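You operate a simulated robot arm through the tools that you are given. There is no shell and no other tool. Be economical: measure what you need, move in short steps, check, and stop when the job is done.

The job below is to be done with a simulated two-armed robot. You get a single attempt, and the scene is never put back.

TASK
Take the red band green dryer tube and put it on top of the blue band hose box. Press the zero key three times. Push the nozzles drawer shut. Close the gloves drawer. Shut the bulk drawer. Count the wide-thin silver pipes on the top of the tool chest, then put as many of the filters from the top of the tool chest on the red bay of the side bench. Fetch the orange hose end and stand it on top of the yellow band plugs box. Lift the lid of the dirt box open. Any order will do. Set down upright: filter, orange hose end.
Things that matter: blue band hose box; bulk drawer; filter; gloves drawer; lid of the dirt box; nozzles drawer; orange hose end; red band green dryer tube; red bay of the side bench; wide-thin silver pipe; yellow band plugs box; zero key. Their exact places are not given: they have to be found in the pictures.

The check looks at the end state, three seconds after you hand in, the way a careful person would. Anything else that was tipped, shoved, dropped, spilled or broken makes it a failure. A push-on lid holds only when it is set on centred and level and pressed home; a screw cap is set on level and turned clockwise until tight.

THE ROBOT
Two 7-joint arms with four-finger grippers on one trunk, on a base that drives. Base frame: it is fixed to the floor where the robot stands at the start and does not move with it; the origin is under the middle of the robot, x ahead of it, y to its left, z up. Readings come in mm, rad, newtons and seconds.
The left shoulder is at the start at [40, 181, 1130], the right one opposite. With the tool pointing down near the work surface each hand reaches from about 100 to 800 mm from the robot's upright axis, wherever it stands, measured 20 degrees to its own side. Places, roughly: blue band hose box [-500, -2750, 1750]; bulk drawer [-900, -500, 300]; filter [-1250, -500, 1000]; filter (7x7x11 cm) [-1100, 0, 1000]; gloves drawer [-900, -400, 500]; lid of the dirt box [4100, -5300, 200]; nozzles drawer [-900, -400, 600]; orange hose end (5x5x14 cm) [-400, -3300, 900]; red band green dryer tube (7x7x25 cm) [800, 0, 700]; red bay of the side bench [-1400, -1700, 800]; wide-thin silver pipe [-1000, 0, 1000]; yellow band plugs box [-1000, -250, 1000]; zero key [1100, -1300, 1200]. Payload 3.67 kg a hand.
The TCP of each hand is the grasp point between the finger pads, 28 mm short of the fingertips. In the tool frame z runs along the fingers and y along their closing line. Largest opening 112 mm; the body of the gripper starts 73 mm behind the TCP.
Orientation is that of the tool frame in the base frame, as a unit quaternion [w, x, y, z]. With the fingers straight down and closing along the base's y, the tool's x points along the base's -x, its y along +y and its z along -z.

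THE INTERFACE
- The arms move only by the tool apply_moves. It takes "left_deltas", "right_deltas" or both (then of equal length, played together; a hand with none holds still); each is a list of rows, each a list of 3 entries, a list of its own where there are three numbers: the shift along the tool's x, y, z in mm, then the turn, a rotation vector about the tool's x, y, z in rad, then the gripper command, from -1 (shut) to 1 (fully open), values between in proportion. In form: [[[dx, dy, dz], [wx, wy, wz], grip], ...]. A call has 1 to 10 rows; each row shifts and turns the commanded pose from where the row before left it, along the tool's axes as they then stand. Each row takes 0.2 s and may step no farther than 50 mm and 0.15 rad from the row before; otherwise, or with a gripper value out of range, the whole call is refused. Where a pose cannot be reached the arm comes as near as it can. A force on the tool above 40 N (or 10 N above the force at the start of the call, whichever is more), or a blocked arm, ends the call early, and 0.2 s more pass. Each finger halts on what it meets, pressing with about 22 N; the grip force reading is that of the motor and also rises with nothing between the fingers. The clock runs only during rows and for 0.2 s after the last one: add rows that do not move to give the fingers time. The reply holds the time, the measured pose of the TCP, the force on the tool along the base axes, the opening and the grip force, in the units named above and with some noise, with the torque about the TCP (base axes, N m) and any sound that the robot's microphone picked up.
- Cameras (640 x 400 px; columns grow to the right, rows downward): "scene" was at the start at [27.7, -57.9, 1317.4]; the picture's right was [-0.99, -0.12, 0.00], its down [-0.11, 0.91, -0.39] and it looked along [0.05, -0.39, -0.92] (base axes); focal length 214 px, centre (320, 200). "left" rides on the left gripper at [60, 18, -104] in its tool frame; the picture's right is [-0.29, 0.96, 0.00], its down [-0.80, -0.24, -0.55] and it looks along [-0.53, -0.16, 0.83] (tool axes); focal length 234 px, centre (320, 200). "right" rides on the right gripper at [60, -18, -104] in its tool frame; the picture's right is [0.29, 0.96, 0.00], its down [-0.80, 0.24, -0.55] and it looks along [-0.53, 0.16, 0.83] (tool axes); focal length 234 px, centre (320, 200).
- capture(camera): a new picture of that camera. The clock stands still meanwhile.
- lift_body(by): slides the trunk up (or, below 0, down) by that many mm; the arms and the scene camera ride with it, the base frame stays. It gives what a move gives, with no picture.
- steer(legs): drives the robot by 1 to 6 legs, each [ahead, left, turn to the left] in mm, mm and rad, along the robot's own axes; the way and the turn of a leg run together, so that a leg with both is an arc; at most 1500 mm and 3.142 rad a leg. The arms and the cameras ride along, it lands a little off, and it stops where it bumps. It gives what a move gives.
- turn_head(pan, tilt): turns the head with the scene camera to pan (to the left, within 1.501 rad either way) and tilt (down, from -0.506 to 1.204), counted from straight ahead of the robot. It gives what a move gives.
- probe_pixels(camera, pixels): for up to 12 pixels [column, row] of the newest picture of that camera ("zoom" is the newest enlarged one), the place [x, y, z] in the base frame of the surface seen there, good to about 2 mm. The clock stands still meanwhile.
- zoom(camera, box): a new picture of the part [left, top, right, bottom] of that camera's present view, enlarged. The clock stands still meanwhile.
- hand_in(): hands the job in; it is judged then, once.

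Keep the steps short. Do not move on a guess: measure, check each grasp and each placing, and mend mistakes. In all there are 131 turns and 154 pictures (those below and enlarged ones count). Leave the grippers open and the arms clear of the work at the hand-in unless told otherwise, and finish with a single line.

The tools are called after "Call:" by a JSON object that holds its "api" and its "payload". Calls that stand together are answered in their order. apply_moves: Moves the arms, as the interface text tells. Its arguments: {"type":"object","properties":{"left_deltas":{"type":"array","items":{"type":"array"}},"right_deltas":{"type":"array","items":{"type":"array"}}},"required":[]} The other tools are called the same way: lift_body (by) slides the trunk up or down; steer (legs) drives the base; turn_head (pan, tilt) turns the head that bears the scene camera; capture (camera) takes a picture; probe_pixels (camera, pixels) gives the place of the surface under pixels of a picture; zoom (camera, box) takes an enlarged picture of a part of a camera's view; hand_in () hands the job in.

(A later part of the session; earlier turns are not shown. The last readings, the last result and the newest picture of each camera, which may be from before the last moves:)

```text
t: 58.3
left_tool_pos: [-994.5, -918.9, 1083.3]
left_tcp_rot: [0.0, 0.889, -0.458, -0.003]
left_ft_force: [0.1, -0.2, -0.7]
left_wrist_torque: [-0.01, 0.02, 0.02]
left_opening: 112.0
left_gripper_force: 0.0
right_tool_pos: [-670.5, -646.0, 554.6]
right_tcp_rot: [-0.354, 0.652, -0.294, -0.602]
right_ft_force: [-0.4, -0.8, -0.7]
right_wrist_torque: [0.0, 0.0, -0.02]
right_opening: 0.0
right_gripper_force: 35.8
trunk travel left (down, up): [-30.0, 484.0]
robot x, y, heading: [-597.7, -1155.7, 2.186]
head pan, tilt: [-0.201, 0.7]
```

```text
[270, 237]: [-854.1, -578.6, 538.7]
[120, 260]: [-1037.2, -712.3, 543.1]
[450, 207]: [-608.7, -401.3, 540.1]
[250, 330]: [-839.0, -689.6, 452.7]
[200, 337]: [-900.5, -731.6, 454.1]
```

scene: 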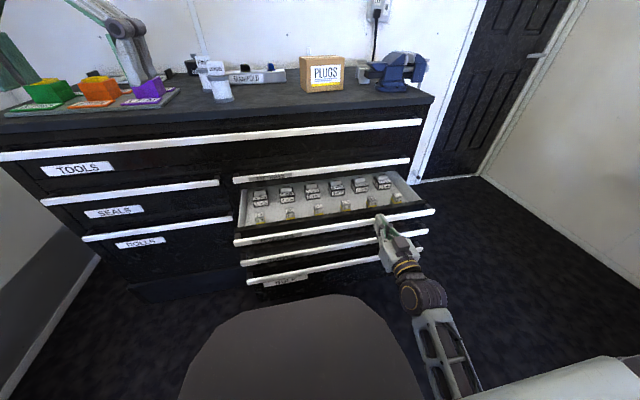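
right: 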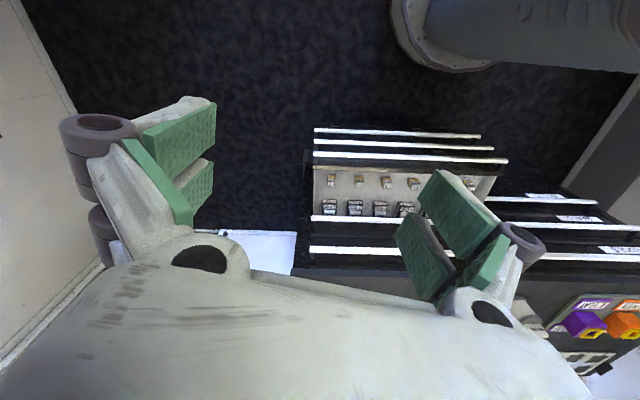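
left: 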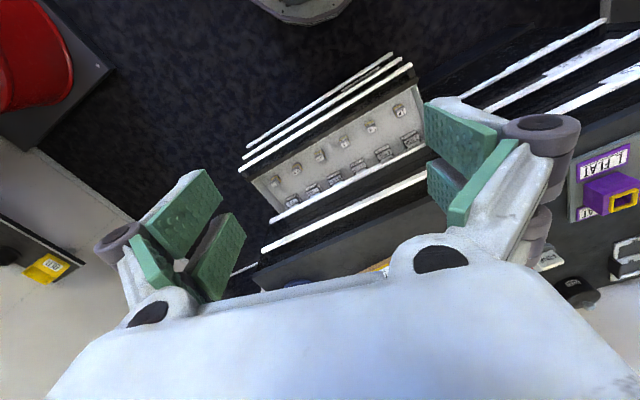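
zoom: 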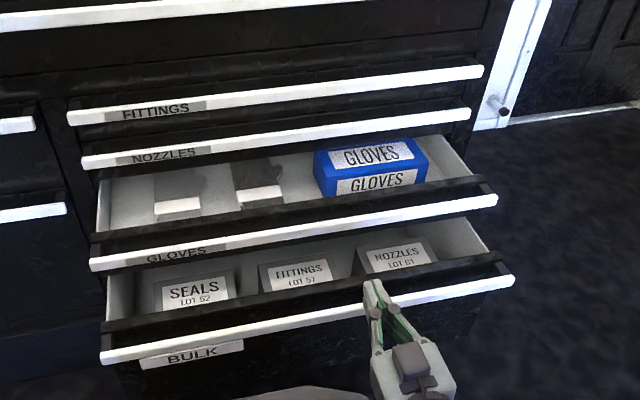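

Now push the gloves drawer.

Call:
{"api": "apply_moves", "payload": {"right_deltas": [[[0, 25, 30], [0, 0, 0], -1], [[0, 15, 40], [0, 0, 0], -1], [[0, 0, 40], [0, 0, 0], -1], [[0, 0, 22], [0, 0, 0], -1], [[0, 0, 22], [0, 0, 0], -1], [[0, 0, 22], [0, 0, 0], -1], [[0, 0, 22], [0, 0, 0], -1], [[0, 0, 22], [0, 0, 0], -1], [[0, 0, 22], [0, 0, 0], -1], [[0, 0, 20], [0, 0, 0], -1]]}}

Call:
{"api": "zoom", "payload": {"camera": "scene", "box": [220, 130, 460, 300]}}

Call:
{"api": "probe_pixels", "payload": {"camera": "zoom", "pixels": [[270, 182], [270, 188], [270, 194], [270, 200], [450, 150], [450, 158], [250, 330], [150, 202], [150, 208]]}}

```text
t: 60.7
left_tool_pos: [-994.5, -918.7, 1084.6]
left_tcp_rot: [-0.001, 0.889, -0.458, -0.003]
left_ft_force: [0.5, -0.4, -1.1]
left_wrist_torque: [0.04, 0.02, 0.01]
left_opening: 111.9
left_gripper_force: 0.2
right_tool_pos: [-828.6, -446.2, 523.7]
right_tcp_rot: [-0.369, 0.668, -0.28, -0.583]
right_ft_force: [0.6, -0.2, 0.2]
right_wrist_torque: [0.01, 0.03, 0.0]
right_opening: 0.3
right_gripper_force: 35.8
trunk travel left (down, up): [-30.0, 484.0]
robot x, y, heading: [-592.7, -1157.6, 2.189]
head pan, tilt: [-0.201, 0.7]
stopped in row 10 (right hand): the arm was blocked; the commanded pose is now the measured one
```

```text
2.35 times, centred on (340, 215) of scene
```

zoom: 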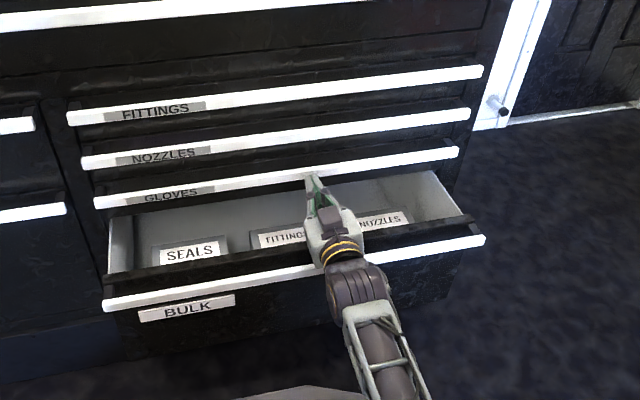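

```text
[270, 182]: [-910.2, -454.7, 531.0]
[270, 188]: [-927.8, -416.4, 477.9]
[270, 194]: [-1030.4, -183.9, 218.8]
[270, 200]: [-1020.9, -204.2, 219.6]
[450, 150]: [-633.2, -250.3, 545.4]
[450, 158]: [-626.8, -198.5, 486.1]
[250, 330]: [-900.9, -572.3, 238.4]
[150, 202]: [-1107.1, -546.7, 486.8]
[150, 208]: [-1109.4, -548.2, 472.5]
```

Gloves is shut. Back off and lower to the bulk handle (z≈450).

Call:
{"api": "apply_moves", "payload": {"right_deltas": [[[0, 0, -45], [0, 0, 0], -1], [[0, 0, -45], [0, 0, 0], -1], [[0, 0, -45], [0, 0, 0], -1], [[0, 0, -45], [0, 0, 0], -1], [[0, 0, -45], [0, 0, 0], -1], [[20, 0, -10], [0, 0, 0], -1], [[35, 0, 0], [0, 0, 0], -1], [[0, 0, 0], [0, 0, 0], -1]]}}

Call:
{"api": "zoom", "payload": {"camera": "scene", "box": [220, 130, 460, 300]}}

Call:
{"api": "probe_pixels", "payload": {"camera": "zoom", "pixels": [[270, 280], [450, 246], [130, 302], [270, 182], [440, 152], [120, 203]]}}

```text
t: 62.5
left_tool_pos: [-993.8, -918.2, 1082.9]
left_tcp_rot: [0.0, 0.889, -0.458, -0.003]
left_ft_force: [-0.3, 0.0, 0.6]
left_wrist_torque: [0.0, 0.03, 0.01]
left_opening: 112.1
left_gripper_force: 0.1
right_tool_pos: [-685.3, -638.7, 481.4]
right_tcp_rot: [-0.367, 0.667, -0.282, -0.584]
right_ft_force: [-0.2, 0.2, 0.4]
right_wrist_torque: [0.02, -0.01, -0.03]
right_opening: 0.0
right_gripper_force: 36.0
trunk travel left (down, up): [-30.0, 484.0]
robot x, y, heading: [-592.3, -1157.3, 2.186]
head pan, tilt: [-0.201, 0.7]
```

```text
2.35 times, centred on (340, 215) of scene
```

zoom: 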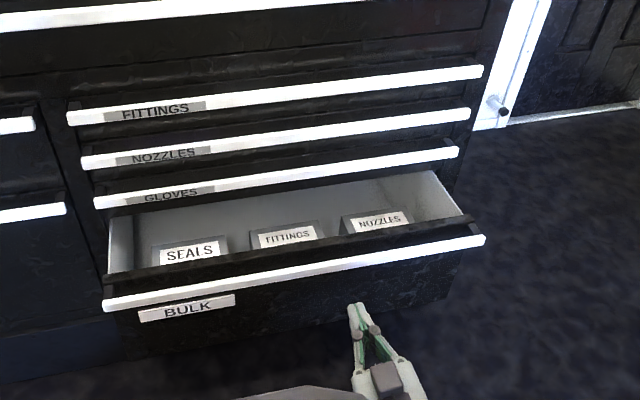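

```text
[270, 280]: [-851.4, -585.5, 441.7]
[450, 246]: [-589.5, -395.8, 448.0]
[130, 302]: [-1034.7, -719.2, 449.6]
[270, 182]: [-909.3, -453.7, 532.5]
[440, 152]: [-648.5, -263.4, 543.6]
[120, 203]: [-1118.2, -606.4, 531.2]
```

Call:
{"api": "apply_moves", "payload": {"right_deltas": [[[20, 25, 30], [0, 0, 0], -1], [[0, 15, 45], [0, 0, 0], -1], [[0, 0, 35], [0, 0, 0], -1], [[0, 0, 22], [0, 0, 0], -1], [[0, 0, 22], [0, 0, 0], -1], [[0, 0, 22], [0, 0, 0], -1], [[0, 0, 22], [0, 0, 0], -1], [[0, 0, 22], [0, 0, 0], -1], [[0, 0, 22], [0, 0, 0], -1], [[0, 0, 20], [0, 0, 0], -1]]}}

Call:
{"api": "zoom", "payload": {"camera": "scene", "box": [220, 130, 460, 300]}}

Call:
{"api": "probe_pixels", "payload": {"camera": "zoom", "pixels": [[270, 221], [250, 226], [450, 192], [130, 243], [270, 182], [440, 152], [120, 203]]}}

```text
t: 64.9
left_tool_pos: [-992.8, -917.2, 1083.5]
left_tcp_rot: [0.0, 0.888, -0.459, -0.003]
left_ft_force: [0.4, 0.5, 0.4]
left_wrist_torque: [0.01, 0.02, 0.02]
left_opening: 112.1
left_gripper_force: 0.1
right_tool_pos: [-827.4, -426.2, 425.8]
right_tcp_rot: [-0.388, 0.681, -0.266, -0.562]
right_ft_force: [1.6, -2.2, 2.0]
right_wrist_torque: [0.1, 0.04, 0.07]
right_opening: 0.0
right_gripper_force: 36.1
trunk travel left (down, up): [-30.0, 484.0]
robot x, y, heading: [-592.8, -1156.3, 2.188]
head pan, tilt: [-0.201, 0.7]
stopped in row 10 (right hand): the arm was blocked; the commanded pose is now the measured one
```

```text
2.35 times, centred on (340, 215) of scene
```

zoom: 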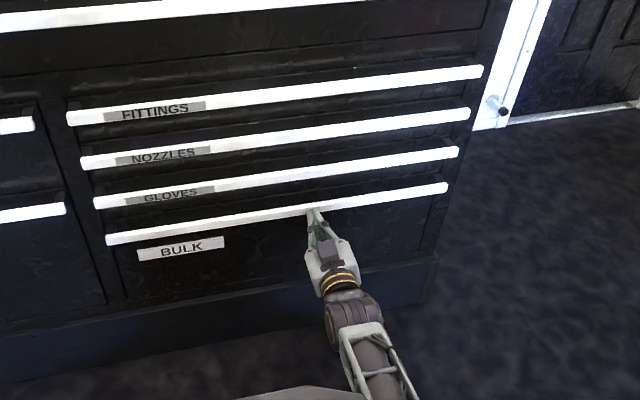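

```text
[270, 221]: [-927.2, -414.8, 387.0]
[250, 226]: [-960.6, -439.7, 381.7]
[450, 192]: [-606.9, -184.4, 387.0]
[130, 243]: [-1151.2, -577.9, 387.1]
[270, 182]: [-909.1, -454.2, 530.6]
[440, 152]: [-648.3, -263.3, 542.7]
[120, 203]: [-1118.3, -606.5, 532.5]
```

Call:
{"api": "probe_pixels", "payload": {"camera": "zoom", "pixels": [[220, 223], [220, 226], [420, 193], [130, 239], [200, 167], [300, 130], [300, 195]]}}

Call:
{"api": "apply_moves", "payload": {"right_deltas": [[[0, 0, -45], [0, 0, 0], -1], [[0, 0, -45], [0, 0, 0], -1], [[0, 0, -45], [0, 0, 0], -1], [[0, 0, -45], [0, 0, 0], -1], [[0, 0, -45], [0, 0, 0], -1], [[0, 0, -45], [0, 0.1, 0], -1], [[-40, -30, 0], [0, 0.15, 0], -1], [[-40, -30, 0], [0, 0.15, 0], -1], [[-40, -30, 0], [0, 0.15, 0], -1], [[-40, -30, 0], [0, 0.15, 0], -1]]}}

```text
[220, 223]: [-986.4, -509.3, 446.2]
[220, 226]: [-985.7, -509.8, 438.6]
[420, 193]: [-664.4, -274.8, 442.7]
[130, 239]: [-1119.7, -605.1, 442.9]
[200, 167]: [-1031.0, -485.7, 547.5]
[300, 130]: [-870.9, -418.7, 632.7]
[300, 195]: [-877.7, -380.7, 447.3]
```

```text
t: 67.1
left_tool_pos: [-993.7, -917.6, 1082.0]
left_tcp_rot: [0.0, 0.888, -0.459, -0.003]
left_ft_force: [0.6, 0.6, 0.5]
left_wrist_torque: [0.01, 0.0, 0.0]
left_opening: 112.1
left_gripper_force: 0.0
right_tool_pos: [-644.1, -553.4, 614.7]
right_tcp_rot: [-0.273, 0.831, -0.383, -0.297]
right_ft_force: [0.1, -0.4, -0.9]
right_wrist_torque: [0.02, 0.04, 0.0]
right_opening: 0.1
right_gripper_force: 36.0
trunk travel left (down, up): [-30.0, 484.0]
robot x, y, heading: [-592.3, -1153.3, 2.181]
head pan, tilt: [-0.201, 0.7]
```

All three drawers are shut. Now the filters: raise the trunk, set the right hand pointing down again and high, then approach the chest.

Call:
{"api": "lift_body", "payload": {"by": 330}}

Call:
{"api": "apply_moves", "payload": {"right_deltas": [[[0, 0, 0], [0, 0.145, 0], 1], [[0, 0, 0], [0, 0.145, 0], 1], [[0, 0, 0], [0, 0.145, 0], 1], [[0, 0, 0], [0, 0.145, 0], 1], [[0, 0, 0], [0, 0.145, 0], 1], [[0, 0, 0], [0, 0.145, 0], 1], [[0, -10, -48], [0, 0, 0], 1], [[0, -10, -48], [0, 0, 0], 1], [[0, -10, -48], [0, 0, 0], 1], [[0, -10, -48], [0, 0, 0], 1]]}}

Call:
{"api": "turn_head", "payload": {"pan": 0, "tilt": 0.6}}

Call:
{"api": "capture", "payload": {"camera": "scene"}}

```text
t: 70.4
left_tool_pos: [-994.3, -917.1, 1412.5]
left_tcp_rot: [-0.002, 0.888, -0.459, -0.003]
left_ft_force: [-0.5, 0.4, 0.1]
left_wrist_torque: [-0.04, 0.02, -0.01]
left_opening: 112.1
left_gripper_force: 0.0
right_tool_pos: [-642.2, -552.4, 943.9]
right_tcp_rot: [-0.273, 0.832, -0.384, -0.294]
right_ft_force: [0.0, -0.3, -0.3]
right_wrist_torque: [-0.01, 0.0, -0.01]
right_opening: 0.0
right_gripper_force: 36.2
trunk travel left (down, up): [-360.0, 154.0]
robot x, y, heading: [-591.5, -1152.9, 2.188]
head pan, tilt: [-0.201, 0.7]
```

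```text
t: 71.7
left_tool_pos: [-993.9, -914.5, 1413.9]
left_tcp_rot: [0.0, 0.888, -0.46, -0.002]
left_ft_force: [0.6, 0.1, -0.3]
left_wrist_torque: [-0.07, 0.02, -0.04]
left_opening: 112.1
left_gripper_force: 0.2
right_tool_pos: [-567.6, -497.0, 937.7]
right_tcp_rot: [-0.168, 0.853, -0.484, 0.096]
right_ft_force: [-0.1, -0.2, 0.2]
right_wrist_torque: [-0.06, -0.04, -0.01]
right_opening: 112.2
right_gripper_force: 0.1
right hand out of reach, approached as far as the arm can: row 6
trunk travel left (down, up): [-360.0, 154.0]
robot x, y, heading: [-595.0, -1152.1, 2.187]
head pan, tilt: [-0.201, 0.7]
stopped in row 6 (right hand): the arm was blocked; the commanded pose is now the measured one
```

```text
t: 72.5
left_tool_pos: [-994.6, -918.5, 1413.7]
left_tcp_rot: [0.0, 0.888, -0.46, -0.003]
left_ft_force: [0.4, 0.6, -0.3]
left_wrist_torque: [-0.02, 0.04, 0.03]
left_opening: 112.3
left_gripper_force: 0.2
right_tool_pos: [-567.9, -499.8, 939.9]
right_tcp_rot: [-0.167, 0.854, -0.483, 0.096]
right_ft_force: [-1.6, -0.8, -0.4]
right_wrist_torque: [0.03, 0.01, 0.0]
right_opening: 111.8
right_gripper_force: 0.1
trunk travel left (down, up): [-360.0, 154.0]
robot x, y, heading: [-592.4, -1151.1, 2.183]
head pan, tilt: [0.0, 0.6]
```

```text
119 pictures are left
```

scene: 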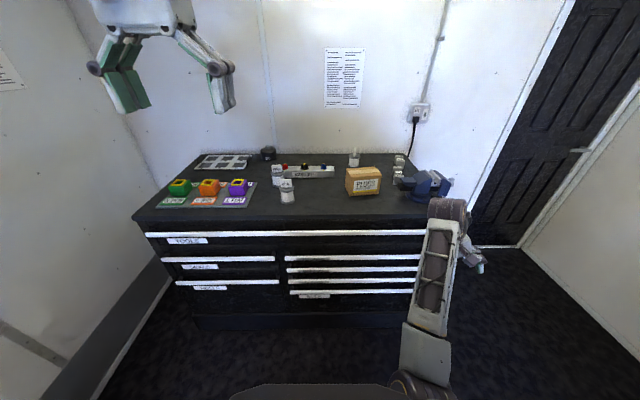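

The right arm is at an awkward stretch. I bring it inward and up while levelling it.

Call:
{"api": "apply_moves", "payload": {"right_deltas": [[[0, 18, -43], [0, 0, 0], 1], [[0, 18, -43], [0, 0, 0], 1], [[0, 18, -43], [0, 0, 0], 1], [[0, 18, -43], [-0.1, 0, 0], 1], [[0, 18, -43], [-0.1, 0, 0], 1], [[0, 18, -43], [-0.1, 0, 0], 1], [[0, 0, 0], [-0.088, 0, 0], 1], [[0, 0, 0], [0, 0, 0], 1]]}}

Call:
{"api": "capture", "payload": {"camera": "scene"}}

Call:
{"api": "zoom", "payload": {"camera": "scene", "box": [250, 140, 330, 215]}}

Call:
{"api": "probe_pixels", "payload": {"camera": "scene", "pixels": [[288, 190], [288, 197], [287, 184], [277, 170], [277, 180], [287, 205], [355, 160], [255, 215], [300, 215]]}}

```text
t: 74.3
left_tool_pos: [-994.4, -917.5, 1413.6]
left_tcp_rot: [0.0, 0.888, -0.459, -0.004]
left_ft_force: [-0.4, -1.1, -0.2]
left_wrist_torque: [-0.03, -0.01, -0.01]
left_opening: 112.0
left_gripper_force: 0.1
right_tool_pos: [-706.6, -425.1, 1028.6]
right_tcp_rot: [-0.001, 0.868, -0.496, 0.001]
right_ft_force: [-0.1, -0.2, 0.6]
right_wrist_torque: [-0.03, 0.01, -0.04]
right_opening: 111.8
right_gripper_force: 0.1
right hand out of reach, approached as far as the arm can: row 2, 3, 4, 5, 6, 7
trunk travel left (down, up): [-360.0, 154.0]
robot x, y, heading: [-594.7, -1157.9, 2.184]
head pan, tilt: [0.0, 0.6]
```

```text
118 pictures are left
```

scene: 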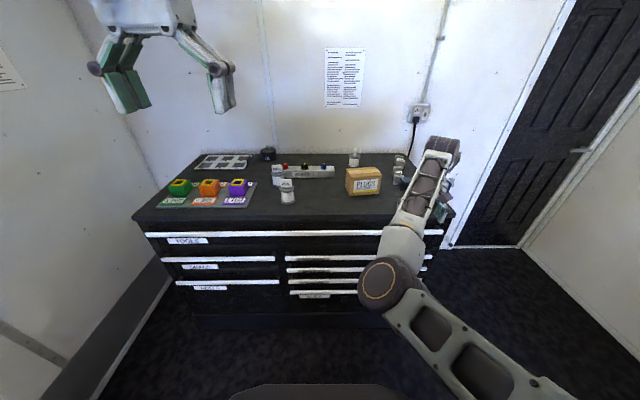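

```text
5.33 times, centred on (290, 178) of scene
```

zoom: 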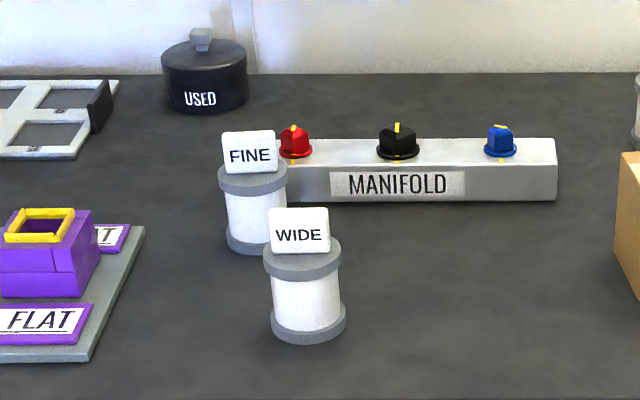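

```text
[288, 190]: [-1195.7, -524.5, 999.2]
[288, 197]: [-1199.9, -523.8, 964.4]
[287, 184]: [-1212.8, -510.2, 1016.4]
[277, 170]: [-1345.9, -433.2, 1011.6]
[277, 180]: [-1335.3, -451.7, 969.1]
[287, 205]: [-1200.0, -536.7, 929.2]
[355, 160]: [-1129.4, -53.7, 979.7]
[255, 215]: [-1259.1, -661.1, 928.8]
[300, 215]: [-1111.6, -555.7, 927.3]
```

Right hand is now level but far out. Pull it back and up.

Call:
{"api": "apply_moves", "payload": {"right_deltas": [[[45, 0, -15], [0, 0, 0], 1], [[45, 0, -15], [0, 0, 0], 1], [[45, 0, -15], [0, 0, 0], 1], [[30, 0, -30], [0, 0, 0], 1], [[20, 0, -40], [0, 0, 0], 1], [[0, 0, -48], [0, 0, 0], 1], [[0, 0, -48], [0, 0, 0], 1], [[0, 0, -48], [0, 0, 0], 1], [[0, 0, -40], [0, 0, 0], 1], [[0, 0, 0], [0, 0, 0], 1]]}}

Call:
{"api": "capture", "payload": {"camera": "scene"}}

```text
t: 76.5
left_tool_pos: [-993.7, -916.7, 1412.1]
left_tcp_rot: [0.0, 0.889, -0.458, -0.001]
left_ft_force: [-0.1, -0.1, 0.1]
left_wrist_torque: [-0.02, 0.02, 0.04]
left_opening: 112.1
left_gripper_force: 0.0
right_tool_pos: [-601.0, -413.9, 1265.5]
right_tcp_rot: [0.001, 0.87, -0.493, 0.002]
right_ft_force: [0.7, 0.5, -0.1]
right_wrist_torque: [0.0, -0.03, 0.02]
right_opening: 111.7
right_gripper_force: 0.0
right hand out of reach, approached as far as the arm can: row 1, 2, 3, 4, 5, 6
trunk travel left (down, up): [-360.0, 154.0]
robot x, y, heading: [-592.1, -1154.8, 2.185]
head pan, tilt: [0.0, 0.6]
```

```text
116 pictures are left
```

scene: 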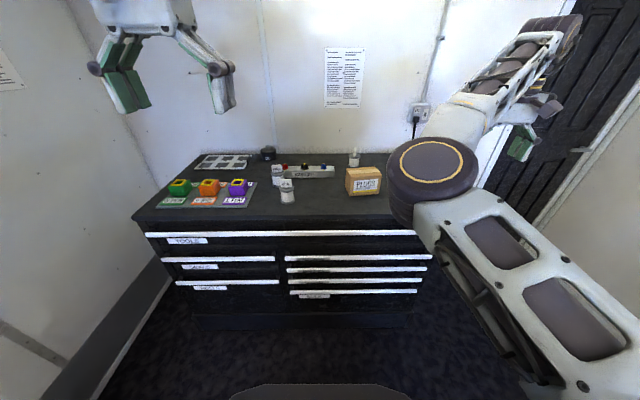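

Call:
{"api": "apply_moves", "payload": {"right_deltas": [[[40, 25, 0], [0, 0, 0], 1], [[40, 25, 0], [0, 0, 0], 1], [[40, 25, 0], [0, 0, 0], 1], [[40, 25, 0], [0, 0, 0], 1], [[30, 20, 0], [0, 0, 0], 1], [[0, 0, 0], [0, 0, 0], 1]]}}

Call:
{"api": "capture", "payload": {"camera": "scene"}}

```text
t: 77.9
left_tool_pos: [-994.4, -918.5, 1412.8]
left_tcp_rot: [0.0, 0.888, -0.459, -0.003]
left_ft_force: [0.3, -0.9, 0.2]
left_wrist_torque: [0.02, -0.02, -0.01]
left_opening: 112.1
left_gripper_force: 0.1
right_tool_pos: [-601.1, -416.2, 1266.1]
right_tcp_rot: [0.001, 0.87, -0.493, 0.002]
right_ft_force: [-0.2, -0.4, 0.2]
right_wrist_torque: [0.01, -0.01, -0.02]
right_opening: 111.9
right_gripper_force: 0.1
right hand out of reach, approached as far as the arm can: row 1, 2, 3, 4, 5
trunk travel left (down, up): [-360.0, 154.0]
robot x, y, heading: [-594.9, -1151.2, 2.186]
head pan, tilt: [0.0, 0.6]
```

```text
115 pictures are left
```

scene: 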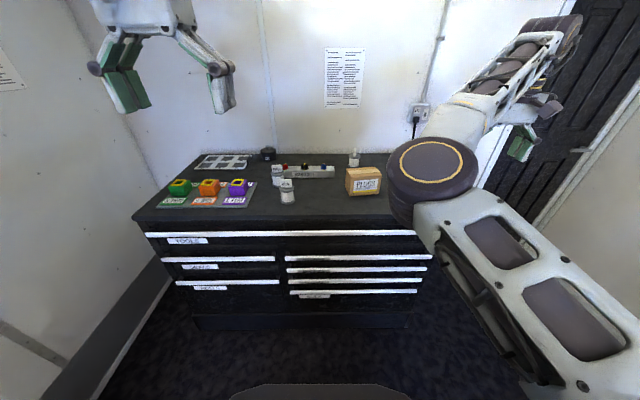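

The right arm is at a joint limit. I turn the hand forward again in place to free it.

Call:
{"api": "apply_moves", "payload": {"right_deltas": [[[0, 0, 0], [0, -0.15, 0], 1], [[0, 0, 0], [0, -0.15, 0], 1], [[0, 0, 0], [0, -0.15, 0], 1], [[0, 0, 0], [0, -0.15, 0], 1], [[0, 0, 0], [0, -0.15, 0], 1], [[0, 0, 0], [0, -0.15, 0], 1], [[0, 0, 0], [0, -0.15, 0], 1], [[0, 0, 0], [0, -0.15, 0], 1], [[0, 0, 0], [0, -0.15, 0], 1], [[0, 0, 0], [0, -0.15, 0], 1]]}}

Call:
{"api": "apply_moves", "payload": {"right_deltas": [[[0, 0, -40], [0, 0, 0], 1], [[0, 0, -40], [0, 0, 0], 1], [[0, 0, -40], [0, 0, 0], 1], [[0, 0, -40], [0, 0, 0], 1], [[0, 0, -40], [0, 0, 0], 1], [[0, 0, 0], [0, 0, 0], 1]]}}

Call:
{"api": "capture", "payload": {"camera": "scene"}}

```text
t: 80.1
left_tool_pos: [-993.7, -917.1, 1414.2]
left_tcp_rot: [-0.001, 0.888, -0.459, -0.003]
left_ft_force: [0.7, -0.5, 0.0]
left_wrist_torque: [-0.01, 0.04, -0.03]
left_opening: 112.0
left_gripper_force: 0.1
right_tool_pos: [-583.3, -405.1, 1281.8]
right_tcp_rot: [-0.351, 0.628, -0.36, -0.593]
right_ft_force: [-0.2, -0.4, -0.1]
right_wrist_torque: [0.03, 0.0, 0.05]
right_opening: 112.0
right_gripper_force: 0.2
right hand out of reach, approached as far as the arm can: row 1, 2
trunk travel left (down, up): [-360.0, 154.0]
robot x, y, heading: [-588.1, -1152.9, 2.185]
head pan, tilt: [0.0, 0.6]
```

```text
t: 81.5
left_tool_pos: [-993.9, -917.0, 1412.7]
left_tcp_rot: [-0.001, 0.889, -0.459, -0.002]
left_ft_force: [-0.6, 0.3, -0.3]
left_wrist_torque: [0.01, -0.04, 0.03]
left_opening: 112.1
left_gripper_force: 0.1
right_tool_pos: [-493.5, -498.1, 1301.4]
right_tcp_rot: [-0.336, 0.638, -0.361, -0.592]
right_ft_force: [-0.3, 0.2, 0.2]
right_wrist_torque: [0.0, -0.01, 0.02]
right_opening: 112.1
right_gripper_force: 0.1
right hand out of reach, approached as far as the arm can: row 3, 4, 5
trunk travel left (down, up): [-360.0, 154.0]
robot x, y, heading: [-594.4, -1152.5, 2.186]
head pan, tilt: [0.0, 0.6]
```

```text
114 pictures are left
```

scene: 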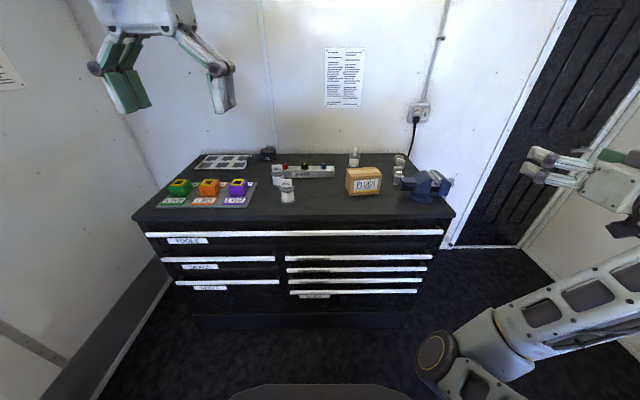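

The right elbow is inboard and low; crossing the hand to the left should swing the elbow outward again.

Call:
{"api": "apply_moves", "payload": {"right_deltas": [[[15, 45, -10], [0, 0, 0], 1], [[15, 45, -10], [0, 0, 0], 1], [[15, 45, -10], [0, 0, 0], 1], [[15, 45, 0], [0, 0, 0], 1], [[15, 45, 0], [0, 0, 0], 1], [[15, 45, 0], [0, 0, 0], 1], [[15, 45, 0], [0, 0, 0], 1], [[15, 45, 0], [0, 0, 0], 1], [[0, 45, 0], [0, 0, 0], 1], [[0, 0, 0], [0, 0, 0], 1]]}}

Call:
{"api": "capture", "payload": {"camera": "scene"}}

```text
t: 82.8
left_tool_pos: [-994.4, -918.2, 1412.2]
left_tcp_rot: [-0.001, 0.888, -0.46, -0.003]
left_ft_force: [-0.5, -0.3, -0.5]
left_wrist_torque: [0.0, -0.04, -0.02]
left_opening: 111.9
left_gripper_force: 0.0
right_tool_pos: [-672.4, -546.5, 1359.2]
right_tcp_rot: [0.415, -0.572, 0.316, 0.633]
right_ft_force: [-0.2, 0.0, -0.1]
right_wrist_torque: [0.02, 0.02, -0.04]
right_opening: 112.1
right_gripper_force: 0.0
right hand out of reach, approached as far as the arm can: row 1, 2, 3, 4, 5
trunk travel left (down, up): [-360.0, 154.0]
robot x, y, heading: [-596.3, -1155.4, 2.189]
head pan, tilt: [0.0, 0.6]
stopped in row 6 (right hand): the arm was blocked; the commanded pose is now the measured one
```

```text
113 pictures are left
```

scene: 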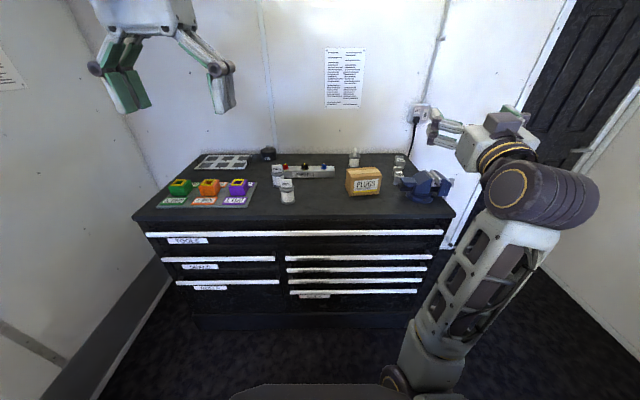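

Elbow must be at or above the hand. I lower the right hand, still pointing forward, and draw it back.

Call:
{"api": "apply_moves", "payload": {"right_deltas": [[[48, 0, -5], [0, 0, 0], 1], [[48, 0, -5], [0, 0, 0], 1], [[48, 0, -5], [0, 0, 0], 1], [[48, 0, -5], [0, 0, 0], 1], [[48, 0, -5], [0, 0, 0], 1], [[48, 0, -10], [0, 0, 0], 1], [[48, 0, -10], [0, 0, 0], 1], [[48, 0, -10], [0, 0, 0], 1], [[48, 0, -10], [0, 0, 0], 1], [[30, 0, 0], [0, 0, 0], 1]]}}

Call:
{"api": "capture", "payload": {"camera": "scene"}}

```text
t: 85.0
left_tool_pos: [-993.0, -917.5, 1413.1]
left_tcp_rot: [-0.001, 0.888, -0.46, -0.002]
left_ft_force: [0.3, 0.1, 0.9]
left_wrist_torque: [-0.03, -0.01, 0.01]
left_opening: 111.8
left_gripper_force: 0.0
right_tool_pos: [-648.0, -520.7, 892.9]
right_tcp_rot: [0.413, -0.572, 0.317, 0.634]
right_ft_force: [0.0, 0.7, 0.9]
right_wrist_torque: [0.01, -0.03, -0.02]
right_opening: 112.0
right_gripper_force: 0.0
right hand out of reach, approached as far as the arm can: row 1
trunk travel left (down, up): [-360.0, 154.0]
robot x, y, heading: [-596.6, -1153.0, 2.187]
head pan, tilt: [0.0, 0.6]
```

```text
112 pictures are left
```

scene: 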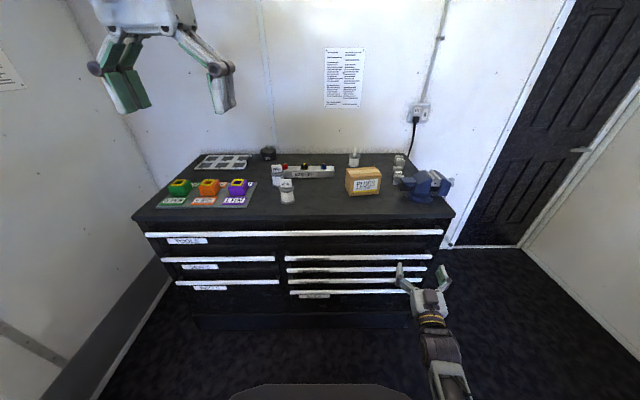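

Good, free now. Draw it further back toward the body.

Call:
{"api": "apply_moves", "payload": {"right_deltas": [[[0, 15, -30], [0, 0, 0], 1], [[0, 15, -30], [0, 0, 0], 1], [[0, 15, -30], [0, 0, 0], 1], [[0, 15, -30], [0, 0, 0], 1], [[0, 15, -30], [0, 0, 0], 1], [[0, 0, 0], [0, 0.15, 0], 1], [[0, 0, 0], [0, 0.15, 0], 1], [[0, 0, 0], [0, 0.15, 0], 1], [[0, 0, 0], [0, 0.15, 0], 1], [[0, 0, 0], [0, 0.15, 0], 1]]}}

Call:
{"api": "capture", "payload": {"camera": "scene"}}

```text
t: 86.9
left_tool_pos: [-994.7, -918.9, 1412.7]
left_tcp_rot: [0.0, 0.888, -0.46, -0.003]
left_ft_force: [-0.6, -0.6, -0.5]
left_wrist_torque: [0.03, 0.01, 0.02]
left_opening: 111.8
left_gripper_force: 0.0
right_tool_pos: [-645.8, -691.5, 863.5]
right_tcp_rot: [-0.336, 0.743, -0.331, -0.474]
right_ft_force: [-0.1, 0.2, 0.1]
right_wrist_torque: [0.01, 0.01, 0.0]
right_opening: 112.2
right_gripper_force: 0.0
trunk travel left (down, up): [-360.0, 154.0]
robot x, y, heading: [-593.6, -1154.5, 2.189]
head pan, tilt: [0.0, 0.6]
stopped in row 9 (right hand): the arm was blocked; the commanded pose is now the measured one
```

```text
111 pictures are left
```

scene: 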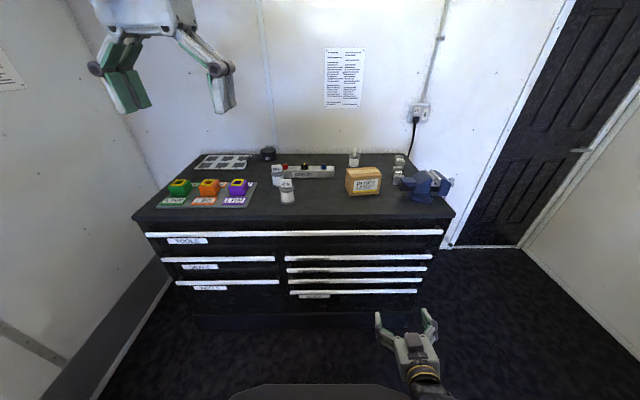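

Blocked again in pitch. I level it forward and try rolling the hand to unwind the forearm.

Call:
{"api": "apply_moves", "payload": {"right_deltas": [[[0, 0, 0], [0, -0.15, 0], 1], [[0, 0, 0], [0, -0.15, 0], 1], [[0, 0, 0], [0, -0.15, 0], 1], [[0, 0, 0], [0, 0, 0.15], 1], [[0, 0, 0], [0, 0, 0.15], 1], [[0, 0, 0], [0, 0, 0.15], 1], [[0, 0, 0], [0, 0, 0.15], 1], [[0, 0, 0], [0, 0, 0.15], 1], [[0, 0, 0], [0, 0, 0.15], 1], [[0, 0, 0], [0, 0, 0.15], 1]]}}

Call:
{"api": "apply_moves", "payload": {"right_deltas": [[[0, 0, 0], [0, 0, 0.15], 1], [[0, 0, 0], [0, 0, 0.15], 1], [[0, 0, 0], [0, 0, 0.15], 1], [[0, 0, 0], [0, 0, 0.1], 1], [[0, 0, 0], [0, 0, 0], 1]]}}

Call:
{"api": "capture", "payload": {"camera": "scene"}}

```text
t: 89.1
left_tool_pos: [-993.9, -916.7, 1412.9]
left_tcp_rot: [0.0, 0.888, -0.46, -0.002]
left_ft_force: [0.7, -0.2, 0.3]
left_wrist_torque: [0.01, -0.01, 0.01]
left_opening: 112.0
left_gripper_force: 0.1
right_tool_pos: [-644.9, -690.0, 863.2]
right_tcp_rot: [0.032, -0.409, 0.525, 0.745]
right_ft_force: [-0.2, 0.2, 0.4]
right_wrist_torque: [-0.03, -0.02, -0.04]
right_opening: 111.9
right_gripper_force: 0.1
trunk travel left (down, up): [-360.0, 154.0]
robot x, y, heading: [-593.7, -1153.6, 2.182]
head pan, tilt: [0.0, 0.6]
```

```text
t: 90.3
left_tool_pos: [-993.7, -917.1, 1412.5]
left_tcp_rot: [0.0, 0.888, -0.459, -0.003]
left_ft_force: [0.0, 0.0, -0.8]
left_wrist_torque: [-0.04, 0.02, 0.01]
left_opening: 111.7
left_gripper_force: 0.0
right_tool_pos: [-645.6, -691.5, 864.8]
right_tcp_rot: [-0.172, -0.251, 0.617, 0.726]
right_ft_force: [0.3, 0.4, 0.1]
right_wrist_torque: [-0.04, 0.02, 0.0]
right_opening: 112.0
right_gripper_force: 0.0
trunk travel left (down, up): [-360.0, 154.0]
robot x, y, heading: [-595.9, -1155.2, 2.185]
head pan, tilt: [0.0, 0.6]
```

```text
110 pictures are left
```

scene: 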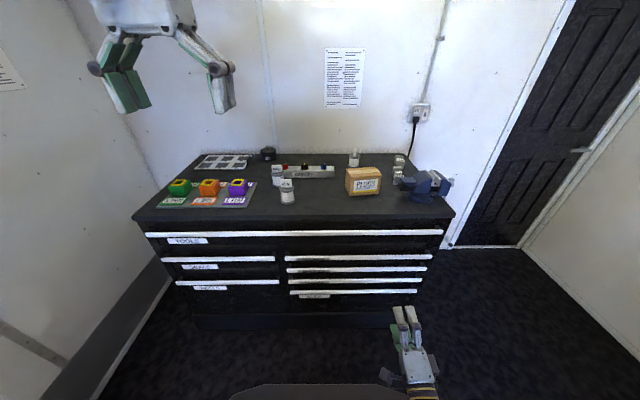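

Rolled freely by 90°. Now try pitching down from here (about tool x).

Call:
{"api": "apply_moves", "payload": {"right_deltas": [[[0, 0, 0], [0.15, 0, 0], 1], [[0, 0, 0], [0.15, 0, 0], 1], [[0, 0, 0], [0.15, 0, 0], 1], [[0, 0, 0], [0.15, 0, 0], 1], [[0, 0, 0], [0.15, 0, 0], 1], [[0, 0, 0], [0.15, 0, 0], 1], [[0, 0, 0], [0.15, 0, 0], 1], [[0, 0, 0], [0.15, 0, 0], 1], [[0, 0, 0], [0.15, 0, 0], 1], [[0, 0, 0], [0.15, 0, 0], 1]]}}

Call:
{"api": "capture", "payload": {"camera": "scene"}}

```text
t: 91.2
left_tool_pos: [-993.5, -915.7, 1412.7]
left_tcp_rot: [-0.001, 0.888, -0.46, -0.003]
left_ft_force: [-0.5, 0.0, 0.1]
left_wrist_torque: [0.03, -0.02, 0.02]
left_opening: 111.9
left_gripper_force: 0.0
right_tool_pos: [-652.6, -706.8, 858.4]
right_tcp_rot: [-0.13, -0.351, 0.764, 0.526]
right_ft_force: [0.4, -0.4, 0.4]
right_wrist_torque: [0.01, -0.04, 0.0]
right_opening: 112.0
right_gripper_force: 0.0
trunk travel left (down, up): [-360.0, 154.0]
robot x, y, heading: [-591.3, -1147.6, 2.188]
head pan, tilt: [0.0, 0.6]
stopped in row 4 (right hand): the arm was blocked; the commanded pose is now the measured one
```

```text
109 pictures are left
```

scene: 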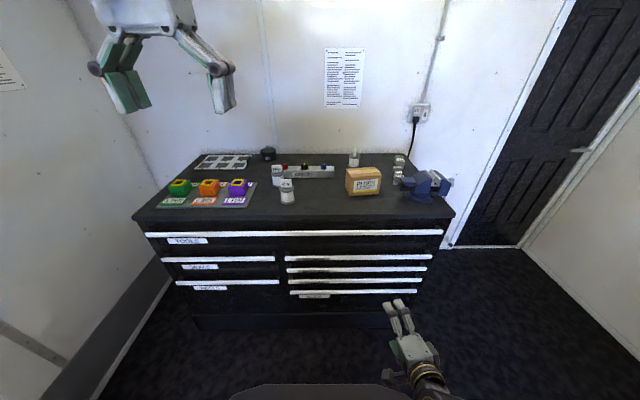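

I leave the right arm for forward-pointing jobs: level it, draw it back, then drive up to the chest and pick filters with the left hand.

Call:
{"api": "apply_moves", "payload": {"right_deltas": [[[0, 0, 0], [-0.15, 0, 0], 1], [[0, 0, 0], [-0.15, 0, 0], 1], [[0, 0, 0], [-0.1, 0, 0], 1], [[0, 0, -30], [0, 0, 0], 1], [[0, 0, -30], [0, 0, 0], -1], [[0, 0, 0], [0, 0, 0], -1], [[0, 0, 0], [0, 0, 0], -1]]}}

Call:
{"api": "steer", "payload": {"legs": [[280, 0, 0]]}}

Call:
{"api": "capture", "payload": {"camera": "scene"}}

Call:
{"api": "zoom", "payload": {"camera": "scene", "box": [150, 150, 450, 330]}}

```text
t: 92.8
left_tool_pos: [-993.2, -918.6, 1412.8]
left_tcp_rot: [0.0, 0.888, -0.46, -0.003]
left_ft_force: [0.7, -0.5, -0.3]
left_wrist_torque: [0.02, 0.01, -0.01]
left_opening: 112.2
left_gripper_force: 0.0
right_tool_pos: [-612.1, -752.2, 861.0]
right_tcp_rot: [-0.198, -0.315, 0.645, 0.667]
right_ft_force: [0.9, -0.1, 0.9]
right_wrist_torque: [-0.01, -0.02, -0.01]
right_opening: 3.4
right_gripper_force: 4.1
trunk travel left (down, up): [-360.0, 154.0]
robot x, y, heading: [-591.9, -1153.9, 2.188]
head pan, tilt: [0.0, 0.6]
```

```text
t: 94.9
left_tool_pos: [-1156.9, -687.4, 1414.8]
left_tcp_rot: [-0.001, 0.888, -0.459, -0.002]
left_ft_force: [0.3, -0.6, -0.4]
left_wrist_torque: [-0.02, 0.03, 0.02]
left_opening: 112.1
left_gripper_force: 0.1
right_tool_pos: [-776.0, -522.1, 860.6]
right_tcp_rot: [-0.199, -0.315, 0.645, 0.667]
right_ft_force: [0.2, 0.9, -0.5]
right_wrist_torque: [-0.01, -0.01, -0.02]
right_opening: 0.0
right_gripper_force: 22.4
trunk travel left (down, up): [-360.0, 154.0]
robot x, y, heading: [-757.9, -924.9, 2.186]
head pan, tilt: [0.0, 0.6]
```

```text
108 pictures are left
```

scene: 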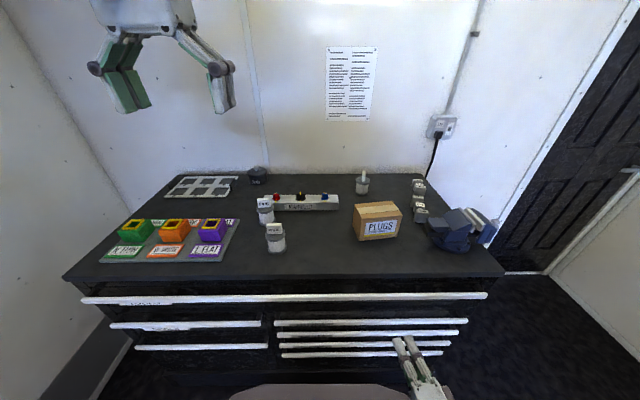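

```text
2.13 times, centred on (300, 240) of scene
```

zoom: 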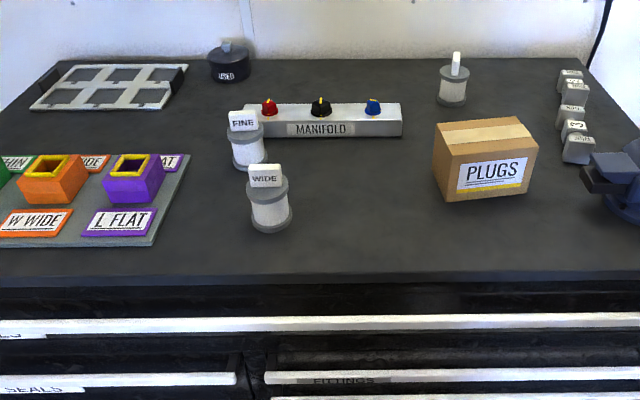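

Call:
{"api": "probe_pixels", "payload": {"camera": "zoom", "pixels": [[270, 190], [249, 190], [288, 190], [270, 208], [254, 208], [288, 208], [264, 167], [264, 180], [247, 125], [247, 152], [452, 90], [485, 125]]}}

```text
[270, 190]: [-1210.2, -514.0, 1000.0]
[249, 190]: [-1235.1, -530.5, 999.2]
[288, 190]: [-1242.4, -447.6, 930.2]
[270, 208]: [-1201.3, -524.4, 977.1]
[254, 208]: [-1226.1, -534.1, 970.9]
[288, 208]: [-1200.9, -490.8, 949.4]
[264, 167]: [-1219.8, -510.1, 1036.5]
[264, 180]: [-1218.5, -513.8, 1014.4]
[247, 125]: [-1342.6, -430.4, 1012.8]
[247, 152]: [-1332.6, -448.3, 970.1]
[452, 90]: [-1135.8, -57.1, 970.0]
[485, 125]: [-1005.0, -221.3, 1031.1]
```

WIDE filter axis ≈ (-1222,-506), flange top z≈1000, label top z≈1036. Bring the left hand above it.

Call:
{"api": "apply_moves", "payload": {"left_deltas": [[[-47, -13, 0], [0, 0, 0], 1], [[-46, -13, 0], [0, 0, 0], 1], [[-46, -13, 0], [0, 0, 0], 1], [[-46, -12, 0], [0, 0, 0], 1], [[0, 0, 50], [0, 0, 0], 1], [[0, 0, 50], [0, 0, 0], 1], [[0, 0, 50], [0, 0, 0], 1], [[0, 0, 50], [0, 0, 0], 1], [[0, 0, 50], [0, 0, 0], 1], [[0, 0, 50], [0, 0, 0], 1]]}}

Call:
{"api": "capture", "payload": {"camera": "left"}}

Call:
{"api": "capture", "payload": {"camera": "scene"}}

```text
t: 97.1
left_tool_pos: [-1223.7, -505.0, 1113.3]
left_tcp_rot: [-0.001, 0.889, -0.458, -0.002]
left_ft_force: [0.8, -0.3, 0.4]
left_wrist_torque: [0.02, 0.01, -0.02]
left_opening: 111.7
left_gripper_force: 0.1
right_tool_pos: [-776.6, -521.1, 861.2]
right_tcp_rot: [-0.197, -0.315, 0.646, 0.667]
right_ft_force: [-0.1, -0.8, -0.9]
right_wrist_torque: [-0.03, 0.0, -0.02]
right_opening: 0.0
right_gripper_force: 22.0
trunk travel left (down, up): [-360.0, 154.0]
robot x, y, heading: [-753.1, -924.9, 2.186]
head pan, tilt: [0.0, 0.6]
```

```text
106 pictures are left
```

left: 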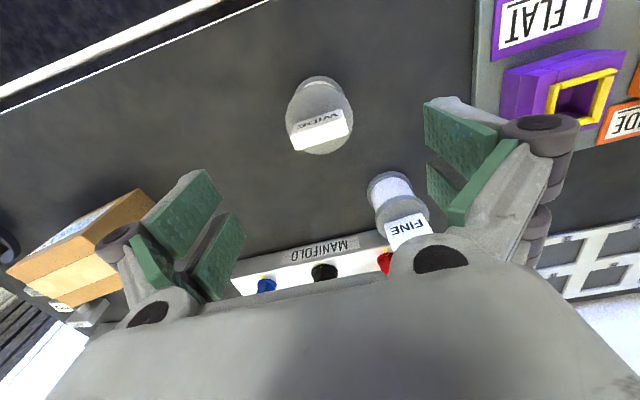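

```text
105 pictures are left
```

scene: 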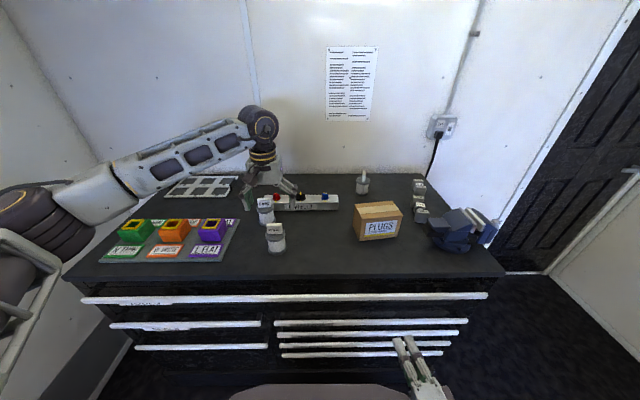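

Call:
{"api": "probe_pixels", "payload": {"camera": "left", "pixels": [[320, 136], [300, 140], [345, 128], [318, 83], [291, 108], [350, 100], [325, 150], [405, 232], [390, 185]]}}

```text
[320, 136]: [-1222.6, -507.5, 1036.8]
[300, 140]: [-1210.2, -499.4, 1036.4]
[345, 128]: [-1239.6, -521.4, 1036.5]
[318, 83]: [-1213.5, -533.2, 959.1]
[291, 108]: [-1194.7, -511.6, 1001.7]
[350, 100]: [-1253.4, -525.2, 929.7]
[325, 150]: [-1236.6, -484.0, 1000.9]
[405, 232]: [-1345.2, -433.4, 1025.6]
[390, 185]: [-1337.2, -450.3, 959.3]
```

Centred. Descend to z≈975 and close.

Call:
{"api": "apply_moves", "payload": {"left_deltas": [[[2, 0, 50], [0, 0, 0], 1], [[0, 0, 50], [0, 0, 0], 1], [[0, 0, 38], [0, 0, 0], 1], [[0, 0, 0], [0, 0, 0], 1], [[0, 0, 0], [0, 0, 0], -1], [[0, 0, 0], [0, 0, 0], -1], [[0, 0, 0], [0, 0, 0], -1]]}}

Call:
{"api": "capture", "payload": {"camera": "left"}}

```text
t: 98.7
left_tool_pos: [-1222.9, -507.1, 975.7]
left_tcp_rot: [0.0, 0.888, -0.46, -0.003]
left_ft_force: [-0.5, 0.2, -0.1]
left_wrist_torque: [-0.01, 0.0, 0.04]
left_opening: 58.9
left_gripper_force: 22.0
right_tool_pos: [-775.6, -521.2, 861.9]
right_tcp_rot: [-0.198, -0.315, 0.645, 0.668]
right_ft_force: [-0.5, 0.3, -0.3]
right_wrist_torque: [0.02, 0.0, 0.01]
right_opening: 0.0
right_gripper_force: 22.0
trunk travel left (down, up): [-360.0, 154.0]
robot x, y, heading: [-751.9, -923.5, 2.183]
head pan, tilt: [0.0, 0.6]
```

```text
104 pictures are left
```

left: 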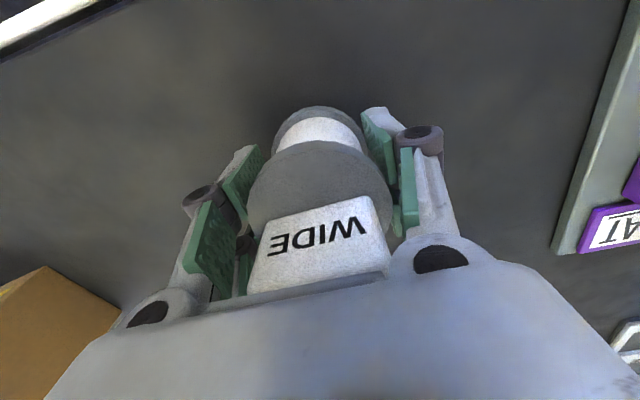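

Firm grip at 58.9 mm. Lift and bring back over to the robot side.

Call:
{"api": "apply_moves", "payload": {"left_deltas": [[[0, 0, -50], [0, 0, 0], -1], [[0, 0, -50], [0, 0, 0], -1], [[0, 0, -50], [0, 0, 0], -1], [[0, 0, -50], [0, 0, 0], -1], [[45, 10, 0], [0, 0, 0], -1], [[45, 10, 0], [0, 0, 0], -1], [[45, 10, 0], [0, 0, 0], -1], [[45, 10, 0], [0, 0, 0], -1], [[0, 0, 0], [0, 0, 0], -1]]}}

Call:
{"api": "steer", "payload": {"legs": [[-350, 0, 0]]}}

Call:
{"api": "turn_head", "payload": {"pan": 1.3, "tilt": 0.5}}

Call:
{"api": "capture", "payload": {"camera": "scene"}}

```text
t: 100.7
left_tool_pos: [-1149.1, -678.5, 1174.5]
left_tcp_rot: [0.0, 0.888, -0.459, -0.002]
left_ft_force: [0.2, -0.8, -0.4]
left_wrist_torque: [-0.05, -0.03, -0.01]
left_opening: 59.0
left_gripper_force: 22.2
right_tool_pos: [-775.5, -519.9, 860.5]
right_tcp_rot: [-0.198, -0.315, 0.646, 0.667]
right_ft_force: [-0.2, -0.6, -0.3]
right_wrist_torque: [-0.02, -0.01, -0.01]
right_opening: 0.2
right_gripper_force: 21.6
trunk travel left (down, up): [-360.0, 154.0]
robot x, y, heading: [-755.1, -923.0, 2.186]
head pan, tilt: [0.0, 0.6]
```

```text
t: 103.0
left_tool_pos: [-947.3, -964.6, 1174.5]
left_tcp_rot: [0.0, 0.888, -0.46, -0.004]
left_ft_force: [-0.2, -0.6, 0.0]
left_wrist_torque: [0.02, 0.02, 0.0]
left_opening: 59.2
left_gripper_force: 22.0
right_tool_pos: [-573.2, -807.8, 860.5]
right_tcp_rot: [-0.198, -0.316, 0.644, 0.668]
right_ft_force: [0.2, 0.7, 0.7]
right_wrist_torque: [0.0, -0.01, -0.03]
right_opening: 0.0
right_gripper_force: 22.1
trunk travel left (down, up): [-360.0, 154.0]
robot x, y, heading: [-550.7, -1212.5, 2.181]
head pan, tilt: [0.0, 0.6]
```

```text
t: 104.5
left_tool_pos: [-948.1, -965.1, 1175.3]
left_tcp_rot: [0.0, 0.888, -0.46, -0.003]
left_ft_force: [-0.4, -0.4, -0.5]
left_wrist_torque: [-0.03, -0.01, -0.02]
left_opening: 58.8
left_gripper_force: 22.5
right_tool_pos: [-573.7, -808.5, 860.8]
right_tcp_rot: [-0.198, -0.316, 0.645, 0.667]
right_ft_force: [0.3, -0.1, -0.3]
right_wrist_torque: [-0.02, 0.0, 0.03]
right_opening: 0.0
right_gripper_force: 22.3
trunk travel left (down, up): [-360.0, 154.0]
robot x, y, heading: [-554.2, -1211.2, 2.185]
head pan, tilt: [1.3, 0.499]
```

```text
103 pictures are left
```

scene: 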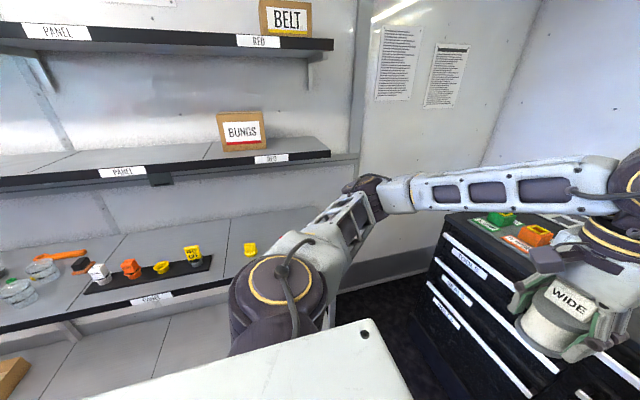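

The bays are labelled on the shelf edges (PANEL, RED). I turn to face the side bench and look.

Call:
{"api": "steer", "payload": {"legs": [[0, 0, 1.57]]}}

Call:
{"api": "turn_head", "payload": {"pan": 0, "tilt": 0.4}}

Call:
{"api": "capture", "payload": {"camera": "scene"}}

```text
t: 109.1
left_tool_pos: [-799.7, -1603.6, 1174.7]
left_tcp_rot: [0.002, 0.954, 0.301, -0.002]
left_ft_force: [0.7, -0.3, -0.8]
left_wrist_torque: [0.0, -0.02, 0.01]
left_opening: 59.1
left_gripper_force: 22.1
right_tool_pos: [-955.6, -1228.3, 861.5]
right_tcp_rot: [0.611, 0.678, -0.235, -0.334]
right_ft_force: [-0.4, 0.0, -0.5]
right_wrist_torque: [0.03, 0.01, 0.0]
right_opening: 0.0
right_gripper_force: 22.0
trunk travel left (down, up): [-360.0, 154.0]
robot x, y, heading: [-555.2, -1210.8, -2.533]
head pan, tilt: [1.3, 0.499]
```

```text
t: 110.5
left_tool_pos: [-802.3, -1603.8, 1174.5]
left_tcp_rot: [0.002, 0.954, 0.3, -0.002]
left_ft_force: [0.3, -0.6, 0.1]
left_wrist_torque: [0.0, -0.01, 0.03]
left_opening: 58.9
left_gripper_force: 21.6
right_tool_pos: [-955.6, -1228.5, 860.4]
right_tcp_rot: [0.611, 0.678, -0.234, -0.334]
right_ft_force: [0.2, 0.4, -0.7]
right_wrist_torque: [0.02, 0.02, 0.02]
right_opening: 0.1
right_gripper_force: 22.0
trunk travel left (down, up): [-360.0, 154.0]
robot x, y, heading: [-552.7, -1214.9, -2.532]
head pan, tilt: [0.0, 0.4]
```

```text
102 pictures are left
```

scene: 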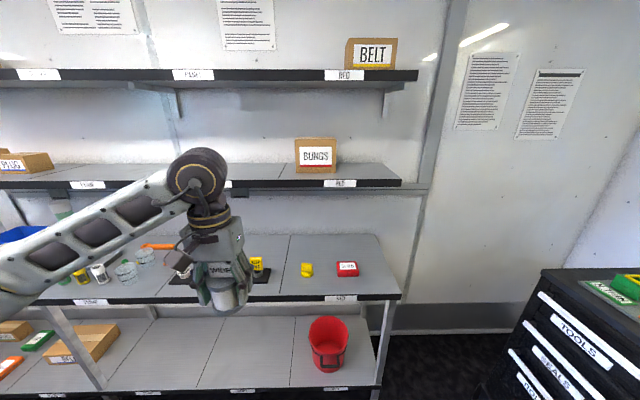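

Call:
{"api": "zoom", "payload": {"camera": "scene", "box": [240, 220, 410, 320]}}

Call:
{"api": "probe_pixels", "payload": {"camera": "zoom", "pixels": [[380, 295], [170, 60], [100, 285], [540, 60], [600, 295], [250, 195], [405, 180], [180, 180], [300, 270], [460, 260], [300, 100], [450, 100]]}}

```text
3.76 times, centred on (325, 270) of scene
```

zoom: 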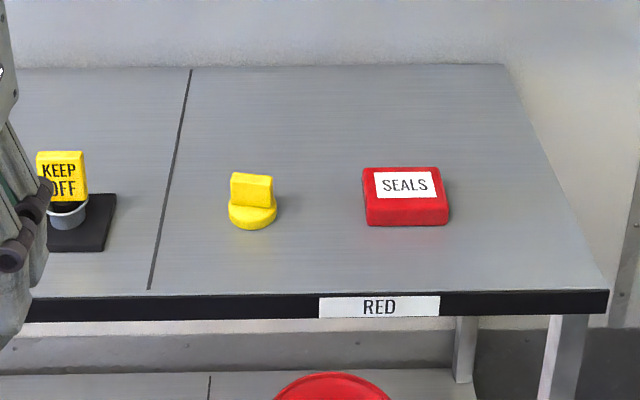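

```text
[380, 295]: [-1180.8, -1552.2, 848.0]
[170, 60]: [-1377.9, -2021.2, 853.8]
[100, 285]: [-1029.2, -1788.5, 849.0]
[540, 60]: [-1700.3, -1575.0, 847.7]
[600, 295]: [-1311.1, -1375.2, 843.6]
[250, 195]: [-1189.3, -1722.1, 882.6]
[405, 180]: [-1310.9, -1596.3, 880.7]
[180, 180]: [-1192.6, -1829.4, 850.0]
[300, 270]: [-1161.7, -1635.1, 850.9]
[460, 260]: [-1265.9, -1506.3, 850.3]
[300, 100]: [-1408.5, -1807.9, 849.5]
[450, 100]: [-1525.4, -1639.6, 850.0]
```

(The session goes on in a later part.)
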